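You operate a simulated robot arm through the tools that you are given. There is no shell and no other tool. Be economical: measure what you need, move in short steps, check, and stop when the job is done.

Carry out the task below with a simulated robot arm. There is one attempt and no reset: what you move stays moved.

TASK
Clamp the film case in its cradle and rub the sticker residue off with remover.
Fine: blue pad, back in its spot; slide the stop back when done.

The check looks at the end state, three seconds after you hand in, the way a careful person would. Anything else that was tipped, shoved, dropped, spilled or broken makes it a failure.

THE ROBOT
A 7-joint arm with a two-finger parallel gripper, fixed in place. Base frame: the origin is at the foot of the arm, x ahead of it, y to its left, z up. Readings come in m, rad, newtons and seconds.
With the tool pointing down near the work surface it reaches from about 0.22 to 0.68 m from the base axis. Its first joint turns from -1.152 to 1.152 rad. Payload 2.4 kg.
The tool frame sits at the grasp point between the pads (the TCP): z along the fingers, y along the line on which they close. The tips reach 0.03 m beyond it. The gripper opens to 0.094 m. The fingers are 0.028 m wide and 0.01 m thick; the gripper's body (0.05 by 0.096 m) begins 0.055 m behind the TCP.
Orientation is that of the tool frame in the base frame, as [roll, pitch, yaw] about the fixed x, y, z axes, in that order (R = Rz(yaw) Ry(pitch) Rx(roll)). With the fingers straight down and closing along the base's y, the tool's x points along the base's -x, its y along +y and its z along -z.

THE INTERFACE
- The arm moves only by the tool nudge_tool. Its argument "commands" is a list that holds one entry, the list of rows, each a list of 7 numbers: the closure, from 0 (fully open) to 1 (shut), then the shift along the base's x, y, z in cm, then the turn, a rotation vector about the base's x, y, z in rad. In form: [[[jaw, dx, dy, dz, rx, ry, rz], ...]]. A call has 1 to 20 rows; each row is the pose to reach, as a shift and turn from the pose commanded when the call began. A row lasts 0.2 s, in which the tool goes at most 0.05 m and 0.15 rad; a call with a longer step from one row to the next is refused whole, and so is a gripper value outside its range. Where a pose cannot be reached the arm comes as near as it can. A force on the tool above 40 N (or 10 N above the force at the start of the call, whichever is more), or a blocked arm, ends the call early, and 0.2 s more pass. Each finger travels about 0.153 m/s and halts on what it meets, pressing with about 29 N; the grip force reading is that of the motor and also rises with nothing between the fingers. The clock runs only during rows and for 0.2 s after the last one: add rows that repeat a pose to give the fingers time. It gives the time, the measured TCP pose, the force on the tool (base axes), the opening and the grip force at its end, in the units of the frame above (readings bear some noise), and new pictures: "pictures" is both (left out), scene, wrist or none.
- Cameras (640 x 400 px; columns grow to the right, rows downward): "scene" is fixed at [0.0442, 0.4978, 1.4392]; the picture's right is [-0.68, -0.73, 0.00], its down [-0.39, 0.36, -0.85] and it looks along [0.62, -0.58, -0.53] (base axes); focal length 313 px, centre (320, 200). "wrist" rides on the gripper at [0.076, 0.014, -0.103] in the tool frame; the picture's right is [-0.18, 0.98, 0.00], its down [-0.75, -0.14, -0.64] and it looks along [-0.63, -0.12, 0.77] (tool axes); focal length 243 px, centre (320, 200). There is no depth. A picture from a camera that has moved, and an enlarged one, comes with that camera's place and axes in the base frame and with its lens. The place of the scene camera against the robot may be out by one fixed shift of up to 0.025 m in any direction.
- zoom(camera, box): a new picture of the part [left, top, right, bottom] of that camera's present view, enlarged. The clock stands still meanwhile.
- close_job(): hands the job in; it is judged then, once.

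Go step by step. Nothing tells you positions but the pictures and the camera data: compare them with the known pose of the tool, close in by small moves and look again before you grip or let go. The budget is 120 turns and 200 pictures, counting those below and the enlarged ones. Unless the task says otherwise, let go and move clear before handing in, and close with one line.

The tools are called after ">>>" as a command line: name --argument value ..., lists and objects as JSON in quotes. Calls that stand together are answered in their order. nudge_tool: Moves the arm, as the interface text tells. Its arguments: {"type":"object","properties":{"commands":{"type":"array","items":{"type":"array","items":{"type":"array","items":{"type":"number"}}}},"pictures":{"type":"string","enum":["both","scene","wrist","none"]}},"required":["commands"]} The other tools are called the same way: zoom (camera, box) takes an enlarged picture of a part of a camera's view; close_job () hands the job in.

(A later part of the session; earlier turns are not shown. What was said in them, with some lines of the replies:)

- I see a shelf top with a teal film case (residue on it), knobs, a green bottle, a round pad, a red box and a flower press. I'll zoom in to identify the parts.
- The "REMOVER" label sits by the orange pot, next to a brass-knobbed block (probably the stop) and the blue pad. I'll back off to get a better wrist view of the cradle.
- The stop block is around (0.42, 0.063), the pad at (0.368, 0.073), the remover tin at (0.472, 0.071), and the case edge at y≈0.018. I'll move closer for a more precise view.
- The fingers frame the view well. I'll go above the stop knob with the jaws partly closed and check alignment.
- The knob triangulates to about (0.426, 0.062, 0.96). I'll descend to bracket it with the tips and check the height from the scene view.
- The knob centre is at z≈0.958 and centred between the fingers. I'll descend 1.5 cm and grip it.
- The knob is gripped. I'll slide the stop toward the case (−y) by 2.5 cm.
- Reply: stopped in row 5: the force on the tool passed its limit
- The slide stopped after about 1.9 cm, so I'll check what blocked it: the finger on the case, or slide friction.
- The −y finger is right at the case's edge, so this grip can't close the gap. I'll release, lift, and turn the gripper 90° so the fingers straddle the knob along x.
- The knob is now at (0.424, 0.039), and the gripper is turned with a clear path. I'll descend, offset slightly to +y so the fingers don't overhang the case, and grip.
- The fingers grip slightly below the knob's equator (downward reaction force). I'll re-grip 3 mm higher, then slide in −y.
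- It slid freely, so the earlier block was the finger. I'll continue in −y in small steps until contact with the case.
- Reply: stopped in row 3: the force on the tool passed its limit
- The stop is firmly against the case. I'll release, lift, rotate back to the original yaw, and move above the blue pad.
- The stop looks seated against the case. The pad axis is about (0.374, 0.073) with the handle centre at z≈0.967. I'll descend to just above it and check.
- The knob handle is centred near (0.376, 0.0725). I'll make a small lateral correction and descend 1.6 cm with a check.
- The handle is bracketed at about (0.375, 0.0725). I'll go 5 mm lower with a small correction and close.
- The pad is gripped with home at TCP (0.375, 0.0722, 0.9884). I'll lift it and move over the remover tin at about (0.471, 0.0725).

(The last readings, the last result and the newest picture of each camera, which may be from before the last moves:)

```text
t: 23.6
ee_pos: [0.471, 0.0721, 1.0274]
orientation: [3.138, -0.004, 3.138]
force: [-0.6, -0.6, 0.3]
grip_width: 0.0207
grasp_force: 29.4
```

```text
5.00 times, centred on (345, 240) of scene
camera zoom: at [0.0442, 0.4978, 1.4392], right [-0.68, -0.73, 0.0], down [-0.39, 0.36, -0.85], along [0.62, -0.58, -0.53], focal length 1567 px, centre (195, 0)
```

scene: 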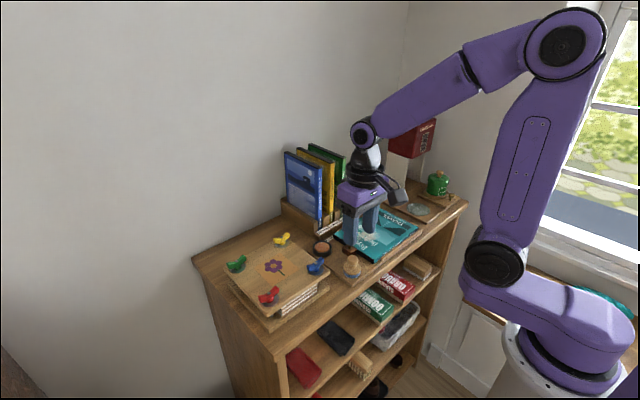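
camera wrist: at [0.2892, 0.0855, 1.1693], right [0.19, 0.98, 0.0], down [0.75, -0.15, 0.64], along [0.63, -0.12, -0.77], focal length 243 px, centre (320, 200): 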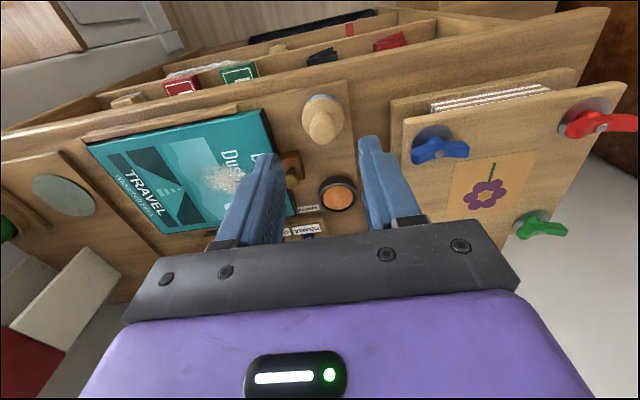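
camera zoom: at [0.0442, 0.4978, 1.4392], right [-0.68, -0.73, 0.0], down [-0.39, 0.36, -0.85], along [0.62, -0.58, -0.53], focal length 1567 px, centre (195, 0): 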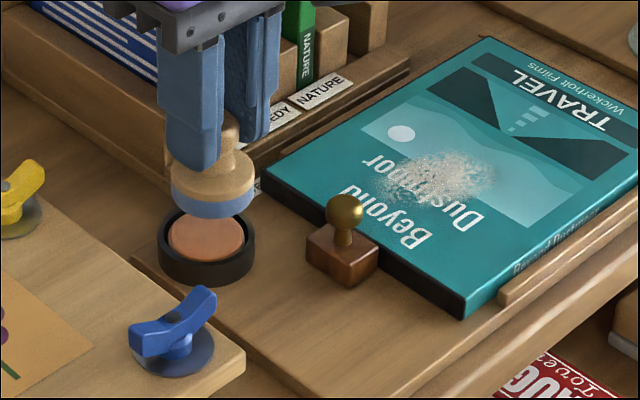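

The pad is over the tin with about a 2 mm y offset. I'll correct that and lower toward the remover.

>>> nudge_tool --commands '[[[0.87, 0, 0.2, -0.5, 0, 0, 0], [0.87, 0, 0.2, -1.0, 0, 0, 0], [0.87, 0, 0.2, -1.5, 0, 0, 0], [0.87, 0, 0.2, -1.8, 0, 0, 0], [0.87, 0, 0.2, -1.8, 0, 0, 0]]]' --pictures "none"

>>> zoom --camera "wrist" --box '[200, 60, 440, 210]'

>>> zoom --camera "scene" --box '[300, 215, 370, 270]'

```text
t: 24.8
ee_pos: [0.4708, 0.0745, 1.0106]
orientation: [3.137, -0.002, 3.139]
force: [0.0, 0.4, -0.4]
grip_width: 0.0206
grasp_force: 29.0
```

```text
2.67 times, centred on (320, 135) of wrist
camera zoom: at [0.3934, 0.0885, 1.1135], right [0.19, 0.98, 0.0], down [0.75, -0.15, 0.64], along [0.63, -0.12, -0.77], focal length 647 px, centre (320, 373)
```

zoom: 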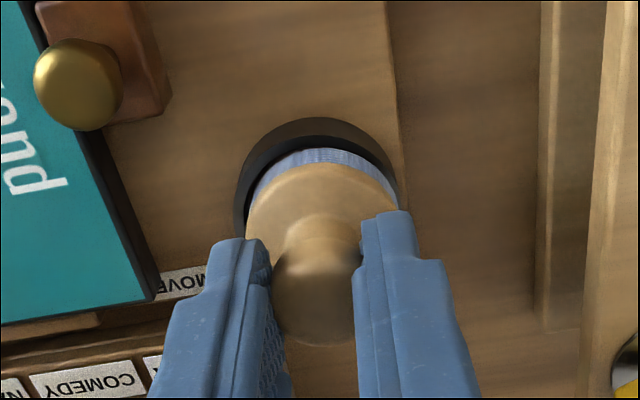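

```text
7.27 times, centred on (335, 242) of scene
camera zoom: at [0.0442, 0.4978, 1.4392], right [-0.68, -0.73, 0.0], down [-0.39, 0.36, -0.85], along [0.62, -0.58, -0.53], focal length 2279 px, centre (211, -109)
```

zoom: 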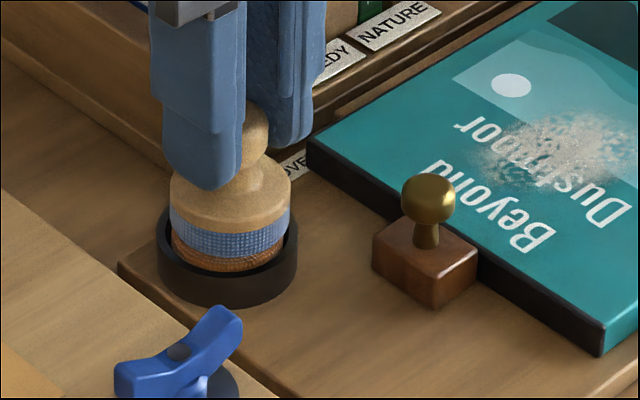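

The pad is close to centred on the tin, needing about +3 mm in x. I'll correct and press down gently.

>>> nudge_tool --commands '[[[0.87, 0.25, -0.05, 0, 0, 0, 0], [0.87, 0.25, -0.05, -0.2, 0, 0, 0], [0.87, 0.25, -0.05, -0.4, 0, 0, 0], [0.87, 0.25, -0.05, -0.4, 0, 0, 0]]]' --pictures "none"

>>> zoom --camera "scene" --box '[300, 215, 370, 270]'

```text
t: 25.8
ee_pos: [0.4731, 0.0733, 1.0072]
orientation: [3.137, -0.002, 3.138]
force: [0.1, 0.1, -0.5]
grip_width: 0.0209
grasp_force: 28.7
```

```text
7.27 times, centred on (335, 242) of scene
camera zoom: at [0.0442, 0.4978, 1.4392], right [-0.68, -0.73, 0.0], down [-0.39, 0.36, -0.85], along [0.62, -0.58, -0.53], focal length 2279 px, centre (211, -109)
```

zoom: 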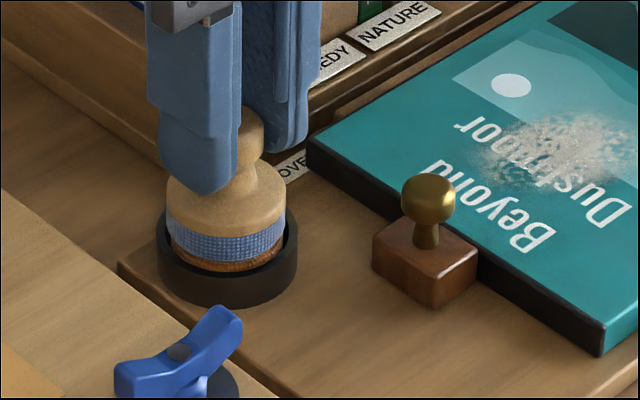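

>>> nudge_tool --commands '[[[0.87, 0, 0, -0.15, 0, 0, 0], [0.87, 0, 0, -0.3, 0, 0, 0], [0.87, 0, 0, -0.4, 0, 0, 0], [0.87, 0, 0, -0.4, 0, 0, 0]]]' --pictures "none"

>>> zoom --camera "scene" --box '[300, 215, 370, 270]'

```text
t: 26.8
ee_pos: [0.4733, 0.0749, 1.0029]
orientation: [3.138, -0.002, 3.138]
force: [0.1, 0.4, -0.4]
grip_width: 0.0205
grasp_force: 29.2
```

```text
7.27 times, centred on (335, 242) of scene
camera zoom: at [0.0442, 0.4978, 1.4392], right [-0.68, -0.73, 0.0], down [-0.39, 0.36, -0.85], along [0.62, -0.58, -0.53], focal length 2279 px, centre (211, -109)
```

zoom: 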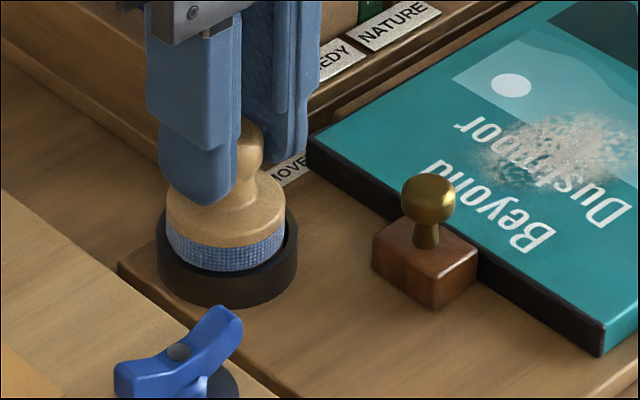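

The pad is inside the rim with no contact force yet. I'll continue down in small steps.

>>> nudge_tool --commands '[[[0.87, 0, 0, -0.1, 0, 0, 0], [0.87, 0, 0, -0.2, 0, 0, 0], [0.87, 0, 0, -0.3, 0, 0, 0], [0.87, 0, 0, -0.3, 0, 0, 0]]]' --pictures "none"

```text
t: 27.8
ee_pos: [0.4736, 0.0728, 0.9999]
orientation: [3.138, 0.005, 3.136]
force: [0.8, -11.4, 28.9]
grip_width: 0.0208
grasp_force: 28.4
```

Contact made with about 29 N, so the pad is pressed on the remover. I'll lift it out and look.

>>> nudge_tool --commands '[[[0.87, 0, 0, 0.1, 0, 0, 0], [0.87, 0, 0, 0.1, 0, 0, 0], [0.87, 0, 0.05, 1.0, 0, 0, 0], [0.87, 0, 0.05, 2.5, 0, 0, 0], [0.87, 0, 0.05, 4, 0, 0, 0], [0.87, 0, 0.05, 4, 0, 0, 0]]]' --pictures "none"

>>> zoom --camera "scene" --box '[295, 195, 395, 275]'

>>> zoom --camera "wrist" --box '[200, 60, 440, 210]'

```text
t: 29.2
ee_pos: [0.4721, 0.0745, 1.039]
orientation: [3.138, -0.005, 3.138]
force: [0.4, -0.5, -1.2]
grip_width: 0.0207
grasp_force: 29.1
```

```text
5.00 times, centred on (345, 235) of scene
camera zoom: at [0.0442, 0.4978, 1.4392], right [-0.68, -0.73, 0.0], down [-0.39, 0.36, -0.85], along [0.62, -0.58, -0.53], focal length 1567 px, centre (195, 25)
```

zoom: 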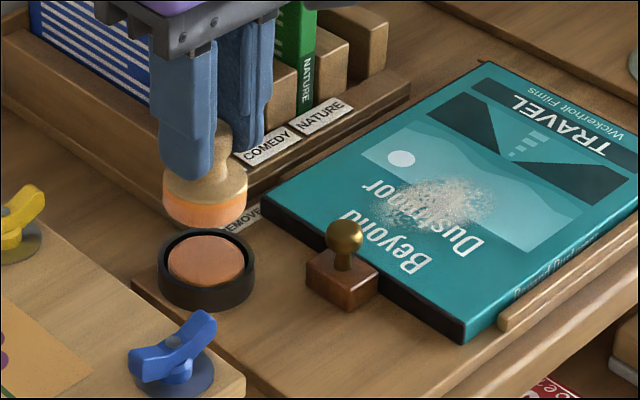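

```text
2.67 times, centred on (320, 135) of wrist
camera zoom: at [0.3946, 0.0891, 1.1424], right [0.19, 0.98, 0.0], down [0.76, -0.15, 0.64], along [0.63, -0.12, -0.77], focal length 647 px, centre (320, 373)
```

zoom: 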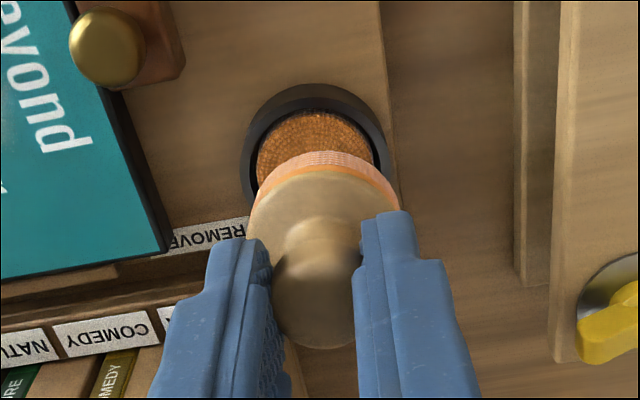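

The pad has turned orange, so it's loaded. Next I'll move over the residue at about (0.422, −0.039), staying high over the stop knob.

>>> nudge_tool --commands '[[[0.87, -2.5, 0, 1.5, 0, 0, 0], [0.87, -5, -2, 1.5, 0, 0, 0], [0.87, -5, -5.5, 1.5, 0, 0, 0], [0.87, -5, -9, 1.5, 0, 0, 0], [0.87, -5, -11.3, 0.5, 0, 0, 0], [0.87, -5, -11.3, -1.5, 0, 0, 0], [0.87, -5, -11.3, -1.5, 0, 0, 0]]]' --pictures "none"

>>> zoom --camera "scene" --box '[320, 190, 430, 270]'

>>> zoom --camera "wrist" --box '[200, 60, 440, 210]'

```text
t: 30.8
ee_pos: [0.4211, -0.0393, 1.0212]
orientation: [3.138, -0.002, 3.138]
force: [0.4, 0.3, 0.1]
grip_width: 0.0207
grasp_force: 29.2
```

```text
5.00 times, centred on (375, 230) of scene
camera zoom: at [0.0442, 0.4978, 1.4392], right [-0.68, -0.73, 0.0], down [-0.39, 0.36, -0.85], along [0.62, -0.58, -0.53], focal length 1567 px, centre (45, 50)
```

zoom: 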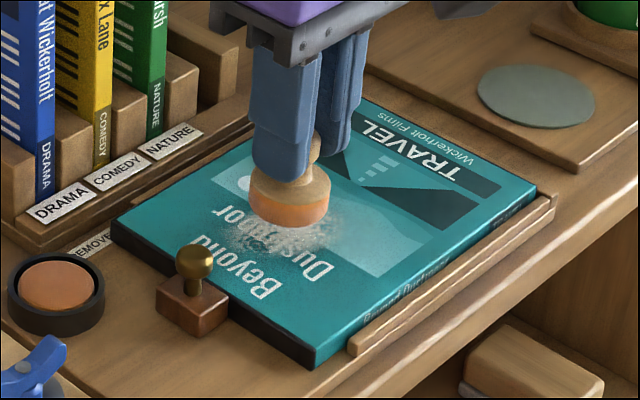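

```text
2.67 times, centred on (320, 135) of wrist
camera zoom: at [0.3443, -0.025, 1.1251], right [0.19, 0.98, 0.0], down [0.75, -0.15, 0.64], along [0.63, -0.12, -0.77], focal length 647 px, centre (320, 373)
```

zoom: 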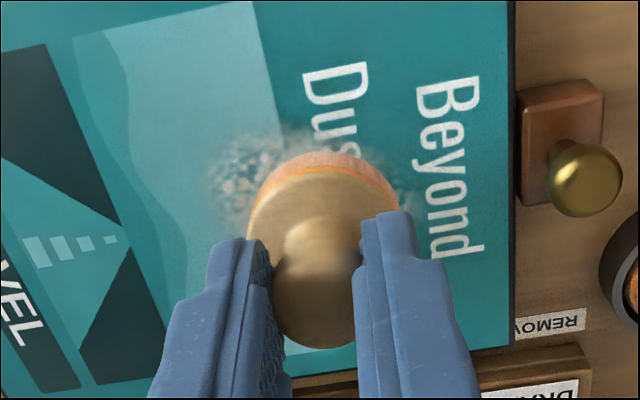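

The pad is centred over the residue, which spans y −0.069 to −0.011 and x about 0.40 to 0.44. I'll lower to contact.

>>> nudge_tool --commands '[[[0.87, 0, 0, -0.5, 0, 0, 0], [0.87, 0, 0, -1.0, 0, 0, 0], [0.87, 0, 0, -1.3, 0, 0, 0], [0.87, 0, 0, -1.5, 0, 0, 0], [0.87, 0, 0, -1.6, 0, 0, 0]]]' --pictures "none"

>>> zoom --camera "scene" --box '[330, 200, 420, 260]'

```text
t: 32.0
ee_pos: [0.4232, -0.0397, 1.0072]
orientation: [3.139, 0.0, 3.138]
force: [0.1, 0.0, -0.3]
grip_width: 0.0208
grasp_force: 29.1
```

```text
6.67 times, centred on (375, 230) of scene
camera zoom: at [0.0442, 0.4978, 1.4392], right [-0.68, -0.73, 0.0], down [-0.39, 0.36, -0.85], along [0.62, -0.58, -0.53], focal length 2089 px, centre (-47, 0)
```

zoom: 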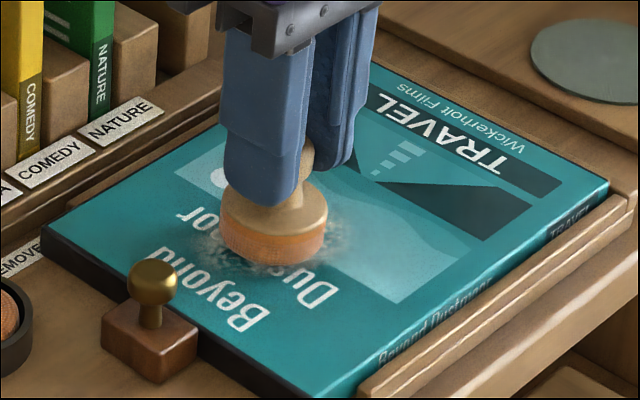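

>>> nudge_tool --commands '[[[0.87, 0, 0, -0.15, 0, 0, 0], [0.87, 0, 0, -0.3, 0, 0, 0], [0.87, 0, 0, -0.3, 0, 0, 0]]]' --pictures "none"

```text
t: 32.8
ee_pos: [0.4231, -0.0378, 1.0043]
orientation: [3.139, -0.002, 3.137]
force: [0.1, -0.2, -0.2]
grip_width: 0.0207
grasp_force: 28.2
```

>>> nudge_tool --commands '[[[0.87, 0, 0, -0.1, 0, 0, 0], [0.87, 0, 0, -0.2, 0, 0, 0], [0.87, 0, 0, -0.2, 0, 0, 0]]]' --pictures "none"

```text
t: 33.6
ee_pos: [0.4236, -0.0386, 1.0036]
orientation: [3.139, 0.0, 3.138]
force: [0.5, 1.2, 0.0]
grip_width: 0.0206
grasp_force: 29.1
```

>>> nudge_tool --commands '[[[0.87, 0, 0, -0.1, 0, 0, 0], [0.87, 0, 0, -0.2, 0, 0, 0], [0.87, 0, 0, -0.2, 0, 0, 0]]]' --pictures "none"

```text
t: 34.4
ee_pos: [0.424, -0.0383, 1.0013]
orientation: [3.139, 0.0, 3.138]
force: [-1.1, 0.5, 11.5]
grip_width: 0.0207
grasp_force: 29.0
```

Light contact of 11.5 N on the case. I'll start rubbing over the residue.

>>> nudge_tool --commands '[[[0.87, 0, 1, 0, 0, 0, 0], [0.87, 0, 2, 0, 0, 0, 0], [0.87, 0, 1, 0, 0, 0, 0], [0.87, 0, 0, 0, 0, 0, 0], [0.87, 0, -1, 0, 0, 0, 0], [0.87, 0, -2, 0, 0, 0, 0], [0.87, 0, -3, 0, 0, 0, 0], [0.87, -1.2, -2.5, 0, 0, 0, 0], [0.87, -1.2, -1.2, 0, 0, 0, 0], [0.87, -1.2, 0, 0, 0, 0, 0], [0.87, -1.2, 1.2, 0, 0, 0, 0], [0.87, -0.6, 2, 0, 0, 0, 0], [0.87, 0.6, 2, 0, 0, 0, 0], [0.87, 1.2, 1, 0, 0, 0, 0], [0.87, 1.2, 0, 0, 0, 0, 0], [0.87, 1.2, -1.2, 0, 0, 0, 0], [0.87, 1.2, -2.4, 0, 0, 0, 0], [0.87, 0, -2.4, 0, 0, 0, 0], [0.87, 0, -1.2, 0, 0, 0, 0], [0.87, 0, 0, 0, 0, 0, 0]]]' --pictures "none"

>>> zoom --camera "scene" --box '[330, 200, 420, 260]'

>>> zoom --camera "wrist" --box '[200, 60, 440, 210]'

```text
t: 38.6
ee_pos: [0.4243, -0.0396, 1.0029]
orientation: [3.138, -0.002, 3.138]
force: [0.7, 0.4, -0.9]
grip_width: 0.0206
grasp_force: 29.2
```

```text
6.67 times, centred on (375, 230) of scene
camera zoom: at [0.0442, 0.4978, 1.4392], right [-0.68, -0.73, 0.0], down [-0.39, 0.36, -0.85], along [0.62, -0.58, -0.53], focal length 2089 px, centre (-47, 0)
```

zoom: 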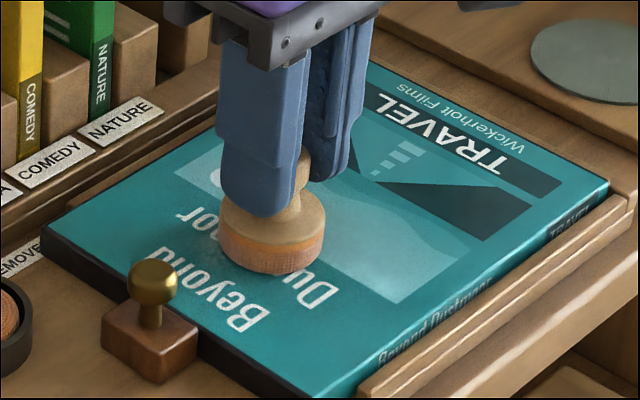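

```text
2.67 times, centred on (320, 135) of wrist
camera zoom: at [0.3472, -0.0254, 1.1048], right [0.19, 0.98, 0.0], down [0.75, -0.15, 0.64], along [0.63, -0.12, -0.77], focal length 647 px, centre (320, 373)
```

zoom: 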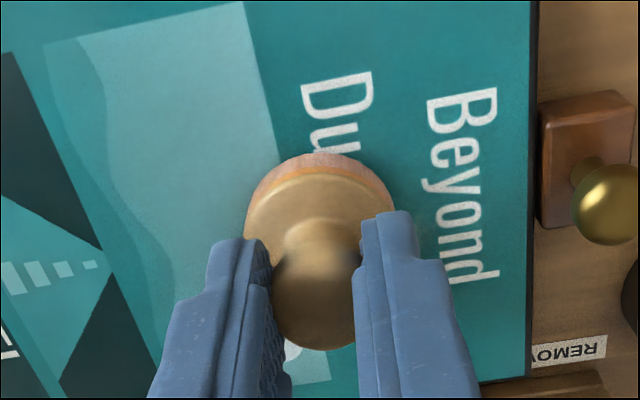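

The residue is mostly gone, but contact has lightened. I'll press 1.5 mm further and rub one more pass, then lift and look.

>>> nudge_tool --commands '[[[0.87, 0, 0, -0.15, 0, 0, 0], [0.87, 0, 1, -0.15, 0, 0, 0], [0.87, 0, 2, -0.15, 0, 0, 0], [0.87, 0, 0.7, -0.15, 0, 0, 0], [0.87, 0, -0.6, -0.15, 0, 0, 0], [0.87, 0, -1.8, -0.15, 0, 0, 0], [0.87, 0, -3, -0.15, 0, 0, 0], [0.87, -1.2, -2.5, -0.15, 0, 0, 0], [0.87, -1.2, -1.2, -0.15, 0, 0, 0], [0.87, -1.2, 0, -0.15, 0, 0, 0], [0.87, -1.2, 1.4, -0.15, 0, 0, 0], [0.87, 0, 2, -0.15, 0, 0, 0], [0.87, 1.2, 1.4, -0.15, 0, 0, 0], [0.87, 1.2, 0, -0.15, 0, 0, 0], [0.87, 1.2, -1.2, -0.15, 0, 0, 0], [0.87, 1.2, -2.4, -0.15, 0, 0, 0], [0.87, 0, -1.2, -0.15, 0, 0, 0], [0.87, 0, 0, 0, 0, 0, 0], [0.87, 0, 3, 3, 0, 0, 0], [0.87, -3, 6, 5, 0, 0, 0]]]' --pictures "none"

>>> zoom --camera "scene" --box '[330, 190, 430, 265]'

>>> zoom --camera "wrist" --box '[100, 60, 420, 260]'

```text
t: 41.1
ee_pos: [0.4163, -0.022, 1.0006]
orientation: [3.138, -0.004, 3.138]
force: [-2.1, -1.1, 13.2]
grip_width: 0.0205
grasp_force: 28.8
stopped in row 12: the force on the tool passed its limit (the readings are from after the stop); the commanded pose is now the measured one
```

```text
5.33 times, centred on (380, 228) of scene
camera zoom: at [0.0439, 0.4978, 1.4392], right [-0.68, -0.73, 0.0], down [-0.39, 0.36, -0.85], along [0.62, -0.58, -0.53], focal length 1672 px, centre (0, 53)
```

zoom: 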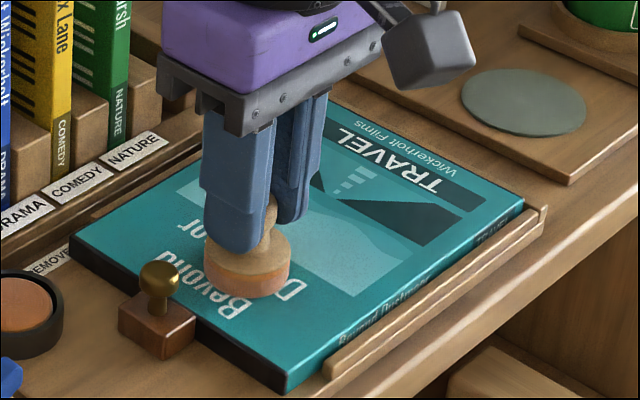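

```text
2.00 times, centred on (260, 160) of wrist
camera zoom: at [0.3387, -0.0087, 1.1034], right [0.19, 0.98, 0.0], down [0.76, -0.15, 0.64], along [0.63, -0.12, -0.77], focal length 485 px, centre (440, 280)
```

zoom: 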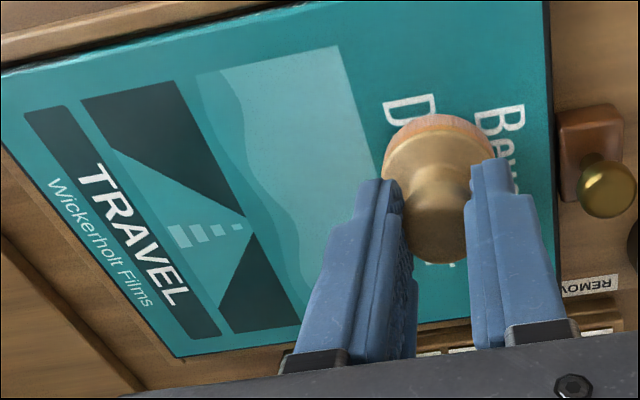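

The rub stopped at the force limit, but nearly all of it was covered. I'll lift up and aside to inspect the case.

>>> nudge_tool --commands '[[[0.87, 0, 0, 1, 0, 0, 0], [0.87, 0, 0, 3, 0, 0, 0], [0.87, -2, 3, 5.5, 0, 0, 0], [0.87, -5, 6, 6, 0, 0, 0], [0.87, -5, 8.5, 6, 0, 0, 0], [0.87, -5, 8.5, 6, 0, 0, 0]]]' --pictures "none"

>>> zoom --camera "scene" --box '[320, 190, 430, 270]'

>>> zoom --camera "wrist" --box '[80, 60, 400, 260]'

```text
t: 42.5
ee_pos: [0.3665, 0.0613, 1.0578]
orientation: [3.138, -0.004, 3.138]
force: [1.1, 0.6, 0.5]
grip_width: 0.0208
grasp_force: 29.2
```

```text
5.00 times, centred on (375, 230) of scene
camera zoom: at [0.0442, 0.4978, 1.4392], right [-0.68, -0.73, 0.0], down [-0.39, 0.36, -0.85], along [0.62, -0.58, -0.53], focal length 1567 px, centre (45, 50)
```

zoom: 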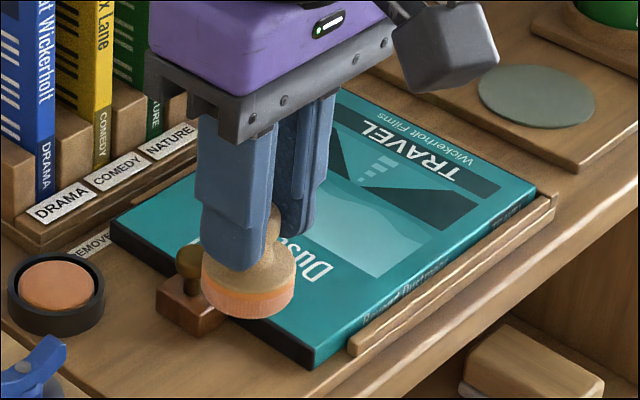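

```text
2.00 times, centred on (240, 160) of wrist
camera zoom: at [0.2898, 0.0755, 1.1611], right [0.19, 0.98, 0.0], down [0.76, -0.15, 0.64], along [0.63, -0.12, -0.77], focal length 485 px, centre (480, 280)
```

zoom: 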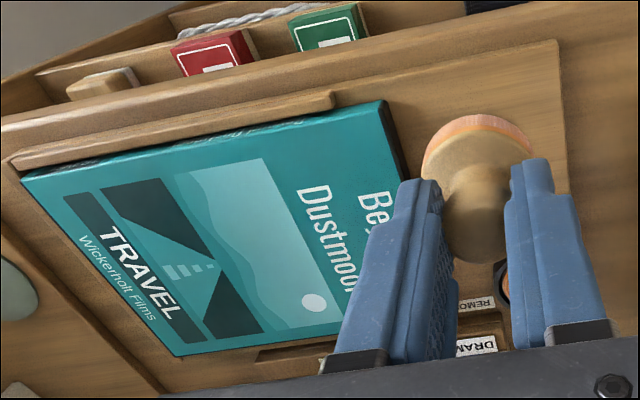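

>>> zoom --camera "wrist" --box '[180, 130, 290, 240]'

>>> zoom --camera "scene" --box '[370, 215, 420, 255]'

```text
3.64 times, centred on (235, 185) of wrist
camera zoom: at [0.2898, 0.0755, 1.1611], right [0.19, 0.98, 0.0], down [0.76, -0.15, 0.64], along [0.63, -0.12, -0.77], focal length 882 px, centre (629, 254)
```

zoom: 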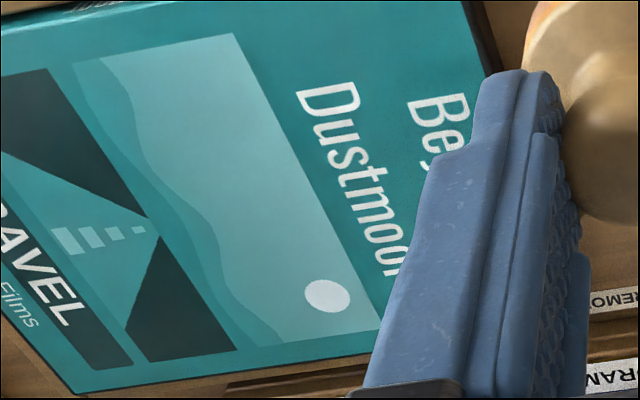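

```text
10.00 times, centred on (395, 235) of scene
camera zoom: at [0.0442, 0.4978, 1.4392], right [-0.68, -0.73, 0.0], down [-0.39, 0.36, -0.85], along [0.62, -0.58, -0.53], focal length 3134 px, centre (-430, -150)
```

zoom: 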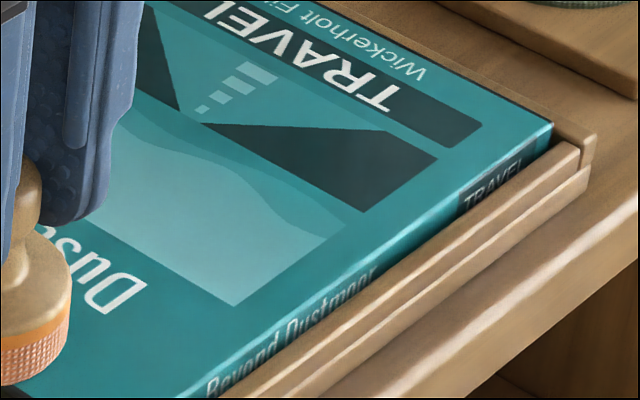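

The case is clean. I'll carry the pad back to its home (TCP 0.375, 0.0722) and stop a little above the board.

>>> nudge_tool --commands '[[[0.87, 0.85, 1.1, 0, 0, 0, 0], [0.87, 0.85, 1.1, -2, 0, 0, 0], [0.87, 0.85, 1.1, -4.5, 0, 0, 0], [0.87, 0.85, 1.1, -5.5, 0, 0, 0], [0.87, 0.85, 1.1, -5.5, 0, 0, 0]]]' --pictures "none"

>>> zoom --camera "scene" --box '[320, 230, 390, 285]'

>>> zoom --camera "wrist" --box '[240, 80, 400, 200]'

```text
t: 43.7
ee_pos: [0.3729, 0.0738, 1.0032]
orientation: [3.139, -0.006, 3.136]
force: [0.2, 0.2, 0.3]
grip_width: 0.0207
grasp_force: 29.1
```

```text
7.27 times, centred on (355, 258) of scene
camera zoom: at [0.0442, 0.4978, 1.4392], right [-0.68, -0.73, 0.0], down [-0.39, 0.36, -0.85], along [0.62, -0.58, -0.53], focal length 2279 px, centre (66, -218)
```

zoom: 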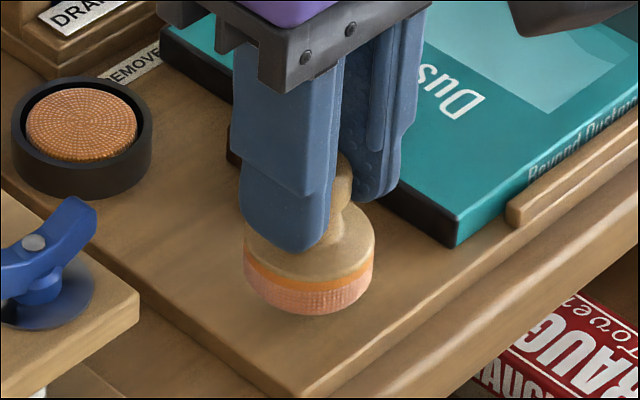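

```text
3.33 times, centred on (320, 140) of wrist
camera zoom: at [0.2962, 0.0871, 1.1072], right [0.19, 0.98, 0.0], down [0.76, -0.15, 0.64], along [0.63, -0.12, -0.77], focal length 809 px, centre (320, 400)
```

zoom: 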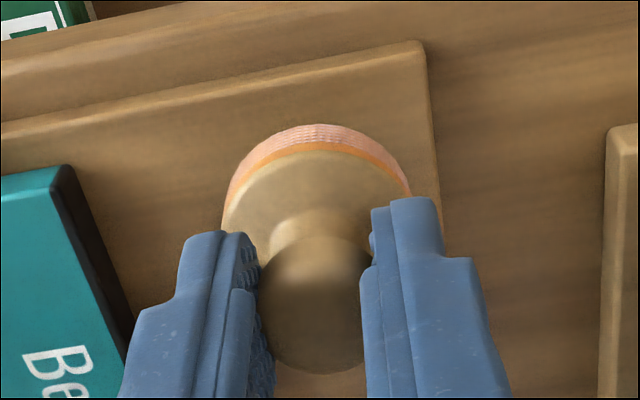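

>>> nudge_tool --commands '[[[0.87, 0.2, -0.1, -0.5, 0, 0, 0], [0.87, 0.2, -0.1, -1.0, 0, 0, 0], [0.87, 0.2, -0.1, -1.3, 0, 0, 0], [0.87, 0.2, -0.1, -1.3, 0, 0, 0]]]' --pictures "none"

>>> zoom --camera "scene" --box '[320, 230, 390, 285]'

>>> zoom --camera "wrist" --box '[240, 80, 400, 200]'

```text
t: 44.7
ee_pos: [0.3757, 0.0718, 0.9909]
orientation: [3.14, -0.005, 3.137]
force: [0.6, 0.2, -1.2]
grip_width: 0.0206
grasp_force: 28.9
```

```text
7.27 times, centred on (355, 258) of scene
camera zoom: at [0.0442, 0.4978, 1.4392], right [-0.68, -0.73, 0.0], down [-0.39, 0.36, -0.85], along [0.62, -0.58, -0.53], focal length 2279 px, centre (66, -218)
```

zoom: 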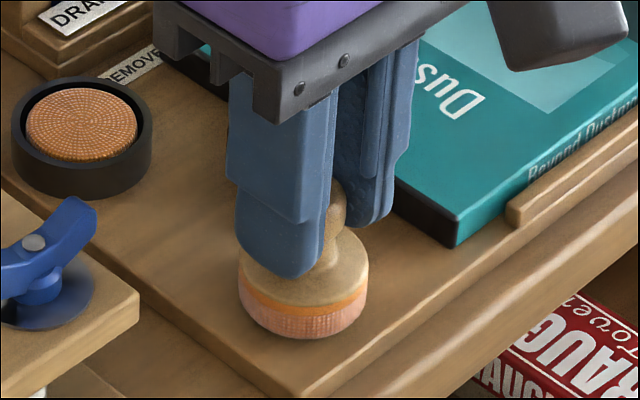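

```text
3.33 times, centred on (320, 140) of wrist
camera zoom: at [0.2989, 0.0854, 1.0939], right [0.19, 0.98, 0.0], down [0.76, -0.15, 0.64], along [0.63, -0.12, -0.77], focal length 809 px, centre (320, 400)
```

zoom: 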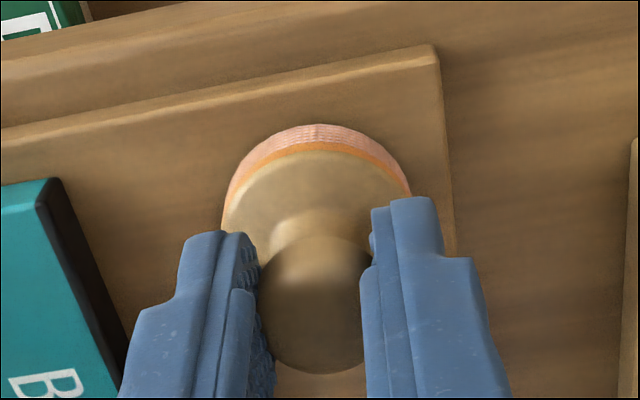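

>>> nudge_tool --commands '[[[0.87, 0, 0, -0.1, 0, 0, 0], [0.87, 0, 0, -0.2, 0, 0, 0], [0.87, 0, 0, -0.3, 0, 0, 0], [0.87, 0, 0, -0.3, 0, 0, 0]]]' --pictures "none"

>>> zoom --camera "scene" --box '[320, 230, 390, 285]'

>>> zoom --camera "wrist" --box '[240, 80, 400, 200]'

```text
t: 45.7
ee_pos: [0.3761, 0.0726, 0.9889]
orientation: [3.138, -0.005, 3.135]
force: [0.1, 0.4, -0.6]
grip_width: 0.0208
grasp_force: 28.9
```

```text
7.27 times, centred on (355, 258) of scene
camera zoom: at [0.0442, 0.4978, 1.4392], right [-0.68, -0.73, 0.0], down [-0.39, 0.36, -0.85], along [0.62, -0.58, -0.53], focal length 2279 px, centre (66, -218)
```

zoom: 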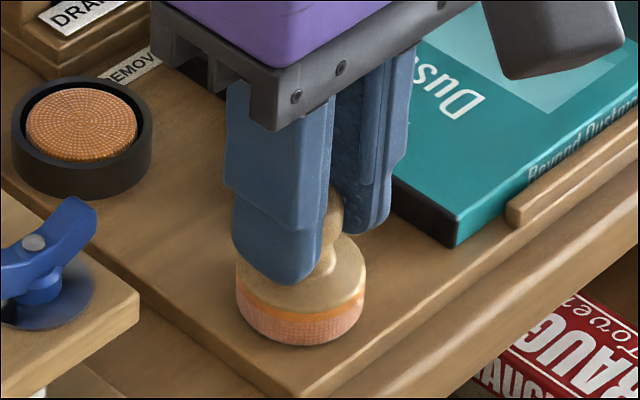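

```text
3.33 times, centred on (320, 140) of wrist
camera zoom: at [0.299, 0.0863, 1.0917], right [0.19, 0.98, 0.0], down [0.76, -0.15, 0.64], along [0.63, -0.12, -0.77], focal length 809 px, centre (320, 400)
```

zoom: 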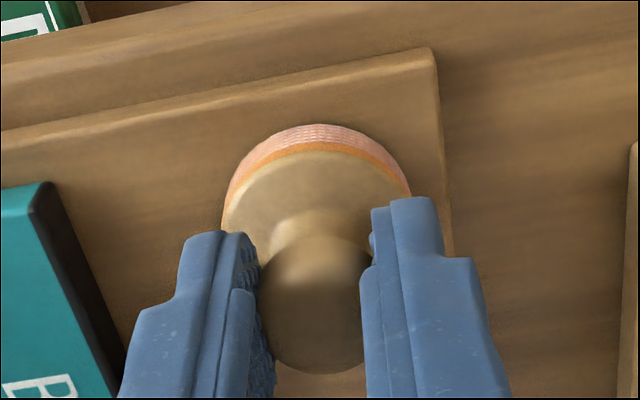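

>>> nudge_tool --commands '[[[0.87, 0, 0.1, -0.1, 0, 0, 0], [0.87, 0, 0.1, -0.2, 0, 0, 0], [0.87, 0, 0.1, -0.2, 0, 0, 0]]]' --pictures "none"

```text
t: 46.5
ee_pos: [0.3741, 0.0732, 0.988]
orientation: [3.139, -0.004, 3.136]
force: [-0.3, -0.6, -0.4]
grip_width: 0.0206
grasp_force: 28.9
```

>>> nudge_tool --commands '[[[0.87, 0, 0, -0.1, 0, 0, 0], [0.87, 0, 0, -0.2, 0, 0, 0], [0.87, 0, 0, -0.2, 0, 0, 0]]]' --pictures "none"

>>> zoom --camera "scene" --box '[320, 230, 390, 285]'

```text
t: 47.2
ee_pos: [0.3744, 0.0734, 0.986]
orientation: [3.138, -0.002, 3.134]
force: [-3.6, -2.1, 12.9]
grip_width: 0.0205
grasp_force: 29.4
stopped in row 3: the force on the tool passed its limit (the readings are from after the stop); the commanded pose is now the measured one
```

```text
7.27 times, centred on (355, 258) of scene
camera zoom: at [0.0439, 0.4977, 1.4392], right [-0.68, -0.73, 0.0], down [-0.39, 0.36, -0.85], along [0.62, -0.58, -0.53], focal length 2279 px, centre (66, -218)
```

zoom: 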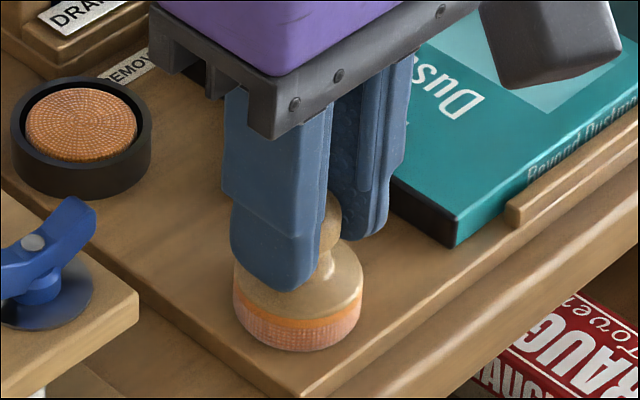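

The pad is down on the board within about 1 mm of its original place. I'll release slowly and lift.

>>> nudge_tool --commands '[[[0.8, 0, 0, 0.05, 0, 0, 0], [0.7, 0, 0, 0.05, 0, 0, 0], [0.55, 0, 0, 0.05, 0, 0, 0], [0.5, 0, 0, 0.05, 0, 0, 0], [0.5, 0, 0, 2, 0, 0, 0], [0.5, 0, 0, 5, 0, 0, 0], [0.5, 0, 0, 7, 0, 0, 0], [0.5, 0, 0, 7, 0, 0, 0]]]' --pictures "none"

>>> zoom --camera "scene" --box '[310, 200, 430, 280]'

>>> zoom --camera "wrist" --box '[200, 60, 440, 210]'

```text
t: 49.0
ee_pos: [0.3763, 0.0749, 1.0573]
orientation: [3.139, -0.004, 3.136]
force: [-0.2, -0.1, -1.0]
grip_width: 0.0469
grasp_force: 0.0
```

```text
5.00 times, centred on (370, 240) of scene
camera zoom: at [0.0442, 0.4978, 1.4392], right [-0.68, -0.73, 0.0], down [-0.39, 0.36, -0.85], along [0.62, -0.58, -0.53], focal length 1567 px, centre (70, 0)
```

zoom: 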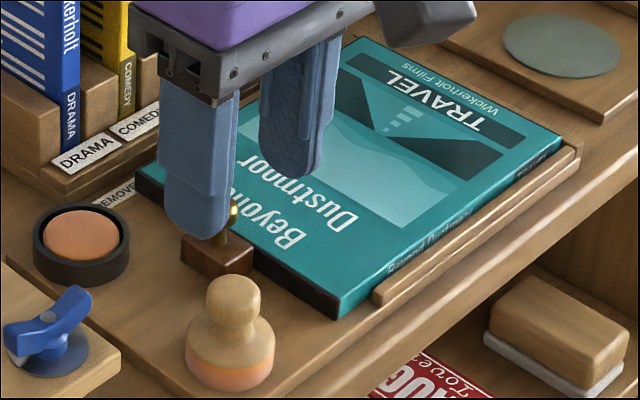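

```text
2.67 times, centred on (320, 135) of wrist
camera zoom: at [0.2998, 0.0879, 1.1597], right [0.19, 0.98, 0.0], down [0.75, -0.15, 0.64], along [0.63, -0.12, -0.77], focal length 647 px, centre (320, 373)
```

zoom: 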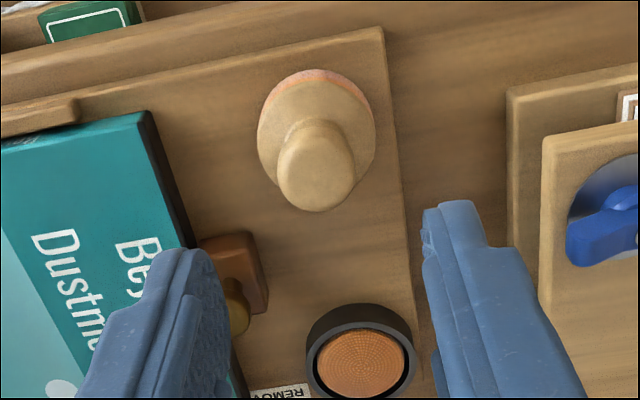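

The pad matches its original spot. Next I'll rotate the gripper again and go above the stop knob at about (0.426, 0.029).

>>> nudge_tool --commands '[[[0.6, 1.5, -1, 0, 0, 0, -0.14], [0.7, 3, -2, 0, 0, 0, -0.28], [0.7, 5, -4, 0, 0, 0, -0.42], [0.7, 5, -4, 0, 0, 0, -0.56], [0.7, 5, -4, 0, 0, 0, -0.7], [0.7, 5, -4, 0, 0, 0, -0.84], [0.7, 5, -4, 0, 0, 0, -0.98], [0.7, 5, -4, 0, 0, 0, -1.12], [0.7, 5, -4, 0, 0, 0, -1.26], [0.7, 5, -4, 0, 0, 0, -1.4], [0.7, 5, -4, 0, 0, 0, -1.5], [0.7, 5, -4, 0, 0, 0, -1.565], [0.7, 5, -4, 0, 0, 0, -1.565]]]' --pictures "none"

>>> zoom --camera "wrist" --box '[240, 60, 400, 180]'

>>> zoom --camera "scene" --box '[310, 200, 430, 280]'

```text
t: 51.8
ee_pos: [0.4266, 0.0346, 1.0559]
orientation: [3.138, -0.003, 1.569]
force: [-0.4, 1.0, 0.3]
grip_width: 0.0282
grasp_force: 0.0
```

```text
3.33 times, centred on (320, 120) of wrist
camera zoom: at [0.4387, 0.1091, 1.1587], right [0.98, -0.19, 0.0], down [-0.14, -0.76, 0.64], along [-0.12, -0.63, -0.77], focal length 809 px, centre (320, 467)
```

zoom: 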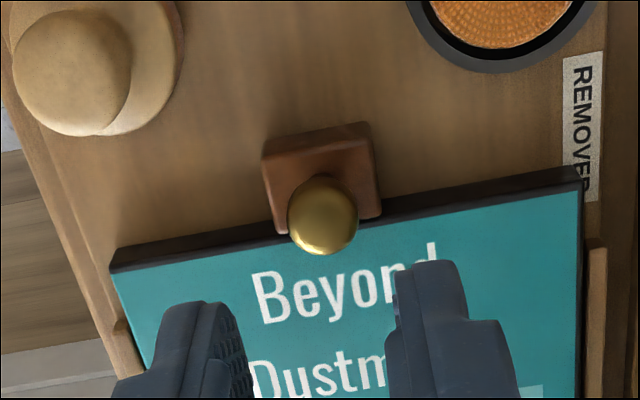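

```text
5.00 times, centred on (370, 240) of scene
camera zoom: at [0.0442, 0.4978, 1.4392], right [-0.68, -0.73, 0.0], down [-0.39, 0.36, -0.85], along [0.62, -0.58, -0.53], focal length 1567 px, centre (70, 0)
```

zoom: 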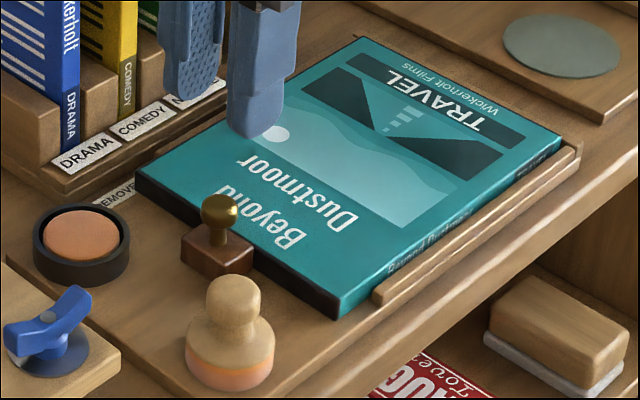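

The stop was seated against the case. I'll descend, grip the knob, and slide it back +y most of the way.

>>> nudge_tool --commands '[[[0.7, -0.1, -0.2, -3, 0, 0, 0], [0.7, -0.1, -0.2, -5.5, 0, 0, 0], [0.7, -0.1, -0.2, -7.0, 0, 0, 0], [0.7, -0.1, -0.2, -7.0, 0, 0, 0], [0.9, -0.1, -0.2, -7.0, 0, 0, 0], [0.9, -0.1, -0.2, -7.0, 0, 0, 0], [0.9, -0.1, 0.2, -7.0, 0, 0, 0], [0.9, -0.1, 0.6, -7.0, 0, 0, 0], [0.9, -0.1, 1.0, -7.0, 0, 0, 0], [0.9, -0.1, 1.4, -7.0, 0, 0, 0], [0.9, -0.1, 1.8, -7.0, 0, 0, 0], [0.9, -0.1, 2.2, -7.0, 0, 0, 0], [0.9, -0.1, 2.6, -7.0, 0, 0, 0], [0.9, -0.1, 2.6, -7.0, 0, 0, 0]]]' --pictures "none"

>>> zoom --camera "wrist" --box '[240, 60, 400, 180]'

>>> zoom --camera "scene" --box '[310, 200, 430, 280]'

```text
t: 54.8
ee_pos: [0.426, 0.0596, 0.9855]
orientation: [3.134, -0.003, 1.571]
force: [5.7, 0.3, 35.8]
grip_width: 0.0166
grasp_force: 45.1
```

```text
3.33 times, centred on (320, 120) of wrist
camera zoom: at [0.4381, 0.1347, 1.0892], right [0.98, -0.18, 0.01], down [-0.15, -0.76, 0.64], along [-0.11, -0.63, -0.77], focal length 809 px, centre (320, 467)
```

zoom: 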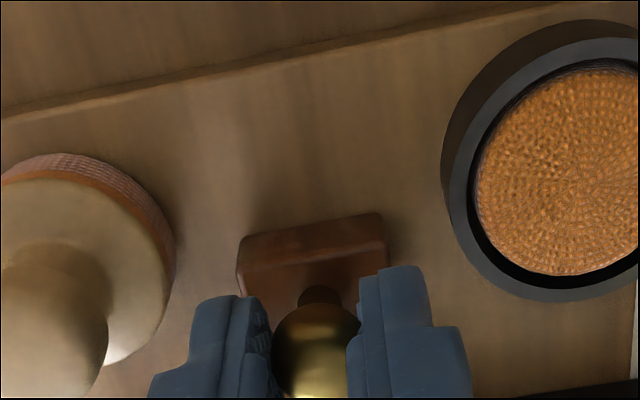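

```text
5.00 times, centred on (370, 240) of scene
camera zoom: at [0.0438, 0.4977, 1.4392], right [-0.68, -0.73, 0.0], down [-0.39, 0.36, -0.85], along [0.62, -0.58, -0.53], focal length 1567 px, centre (70, 0)
```

zoom: 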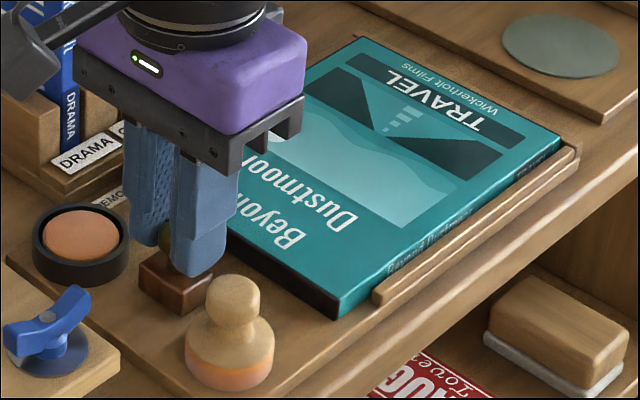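

About 6 mm remain to the original position, but the grip is pushing hard vertically. I'll re-grip 1.5 mm lower, then finish the slide.

>>> nudge_tool --commands '[[[0.75, 0, 0, 0, 0, 0, 0], [0.75, 0, 0, 0, 0, 0, 0], [0.75, 0, 0, -0.15, 0, 0, 0], [0.9, 0, 0, -0.15, 0, 0, 0], [0.9, 0, 0, -0.15, 0, 0, 0], [0.9, 0, 0.2, -0.15, 0, 0, 0], [0.9, 0, 0.4, -0.15, 0, 0, 0], [0.9, 0, 0.6, -0.15, 0, 0, 0], [0.9, 0, 0.6, -0.15, 0, 0, 0]]]' --pictures "none"

>>> zoom --camera "scene" --box '[301, 200, 429, 280]'

```text
t: 56.6
ee_pos: [0.4262, 0.063, 0.984]
orientation: [3.134, -0.004, 1.571]
force: [7.8, 0.9, -11.3]
grip_width: 0.0165
grasp_force: 45.2
stopped in row 8: the force on the tool passed its limit (the readings are from after the stop); the commanded pose is now the measured one
```

```text
5.00 times, centred on (365, 240) of scene
camera zoom: at [0.0445, 0.4978, 1.4392], right [-0.68, -0.73, 0.0], down [-0.39, 0.36, -0.85], along [0.62, -0.58, -0.53], focal length 1567 px, centre (95, 0)
```

zoom: 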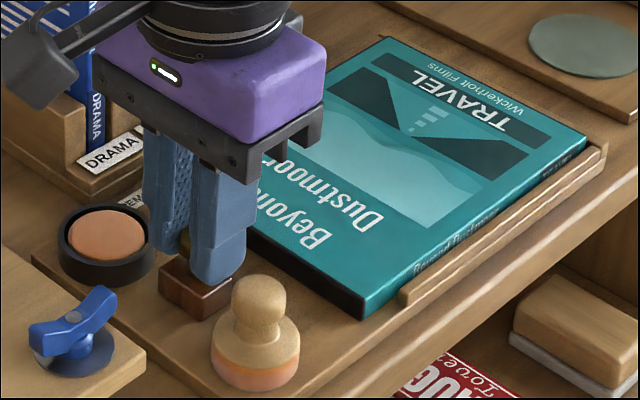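

The block is back at its original image position, and the limit hit suggests the end of its travel. I'll release and lift clear.

>>> nudge_tool --commands '[[[0.8, 0, 0, 0, 0, 0, 0], [0.72, 0, 0, 0, 0, 0, 0], [0.72, 0, 0, 0, 0, 0, 0], [0.72, 0, 0, 2, 0, 0, 0], [0.72, 0, 0, 6, 0, 0, 0], [0.72, 0, 0, 10, 0, 0, 0], [0.72, -4, 0, 14, 0, 0, 0], [0.72, -8, 0, 16, 0, 0, 0], [0.72, -8, 0, 16, 0, 0, 0]]]' --pictures "both"

>>> zoom --camera "scene" --box '[301, 200, 445, 290]'

>>> zoom --camera "scene" --box '[300, 180, 480, 292]'

```text
refused: row 7 steps farther than a row can; nothing moved
```

```text
4.44 times, centred on (373, 245) of scene
camera zoom: at [0.0445, 0.4978, 1.4392], right [-0.68, -0.73, 0.0], down [-0.39, 0.36, -0.85], along [0.62, -0.58, -0.53], focal length 1393 px, centre (84, 0)
```

zoom: 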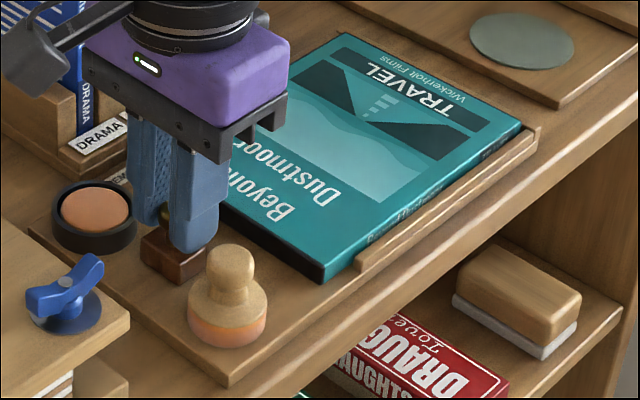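

```text
3.56 times, centred on (390, 236) of scene
camera zoom: at [0.0445, 0.4978, 1.4392], right [-0.68, -0.73, 0.0], down [-0.39, 0.36, -0.85], along [0.62, -0.58, -0.53], focal length 1114 px, centre (71, 72)
```

zoom: 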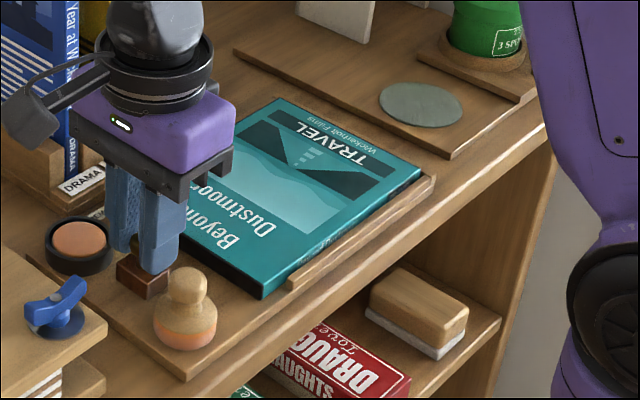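

The release call was refused because one step was too long. I'll redo it with smaller steps.

>>> nudge_tool --commands '[[[0.8, 0, 0, 0, 0, 0, 0], [0.72, 0, 0, 0, 0, 0, 0], [0.72, 0, 0, 0, 0, 0, 0], [0.72, 0, 0, 2, 0, 0, 0], [0.72, 0, 0, 5, 0, 0, 0], [0.72, 0, 0, 8, 0, 0, 0], [0.72, -3, 0, 11, 0, 0, 0], [0.72, -6, 0, 14, 0, 0, 0], [0.72, -9, -2, 16, 0, 0, 0], [0.72, -9, -2, 16, 0, 0, 0]]]' --pictures "both"

>>> zoom --camera "scene" --box '[300, 180, 480, 292]'

```text
t: 58.8
ee_pos: [0.3352, 0.0453, 1.1455]
orientation: [3.134, -0.002, 1.571]
force: [-0.2, 0.4, 0.1]
grip_width: 0.0263
grasp_force: 0.1
camera wrist: at [0.3487, 0.1213, 1.2486], right [0.98, -0.18, 0.0], down [-0.14, -0.76, 0.64], along [-0.11, -0.63, -0.77], focal length 243 px, centre (320, 200)
```

scene: 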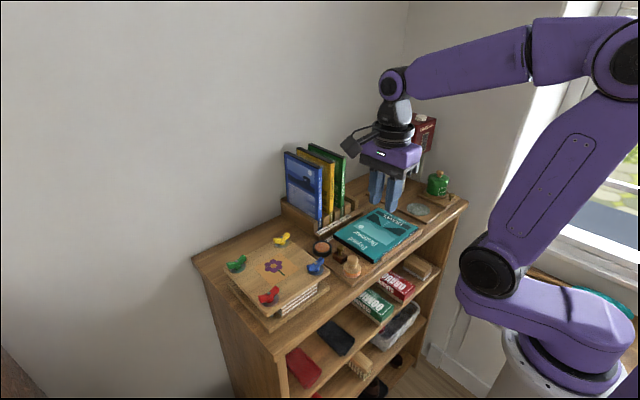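
wrist: 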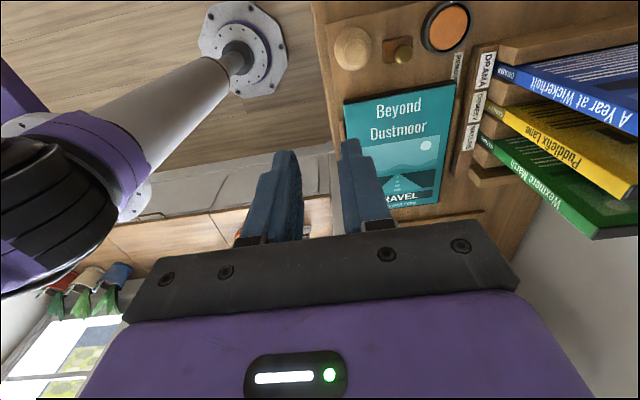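

```text
3.56 times, centred on (390, 236) of scene
camera zoom: at [0.0442, 0.4978, 1.4392], right [-0.68, -0.73, 0.0], down [-0.39, 0.36, -0.85], along [0.62, -0.58, -0.53], focal length 1114 px, centre (71, 72)
```

zoom: 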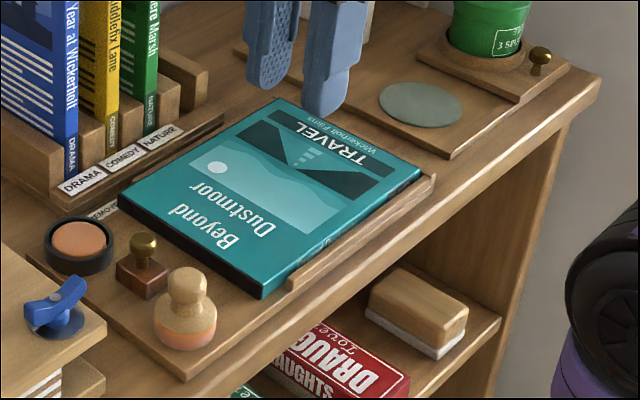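

The picture matches the start: stop, pad, tin and case are all in their original places, and the residue is gone. Handing in.

>>> close_job

```text
The job is handed in.
```

The film case was clamped in its cradle and the sticker residue rubbed off with the blue pad and remover; the pad is back in its spot (now orange from the remover) and the stop is slid back.
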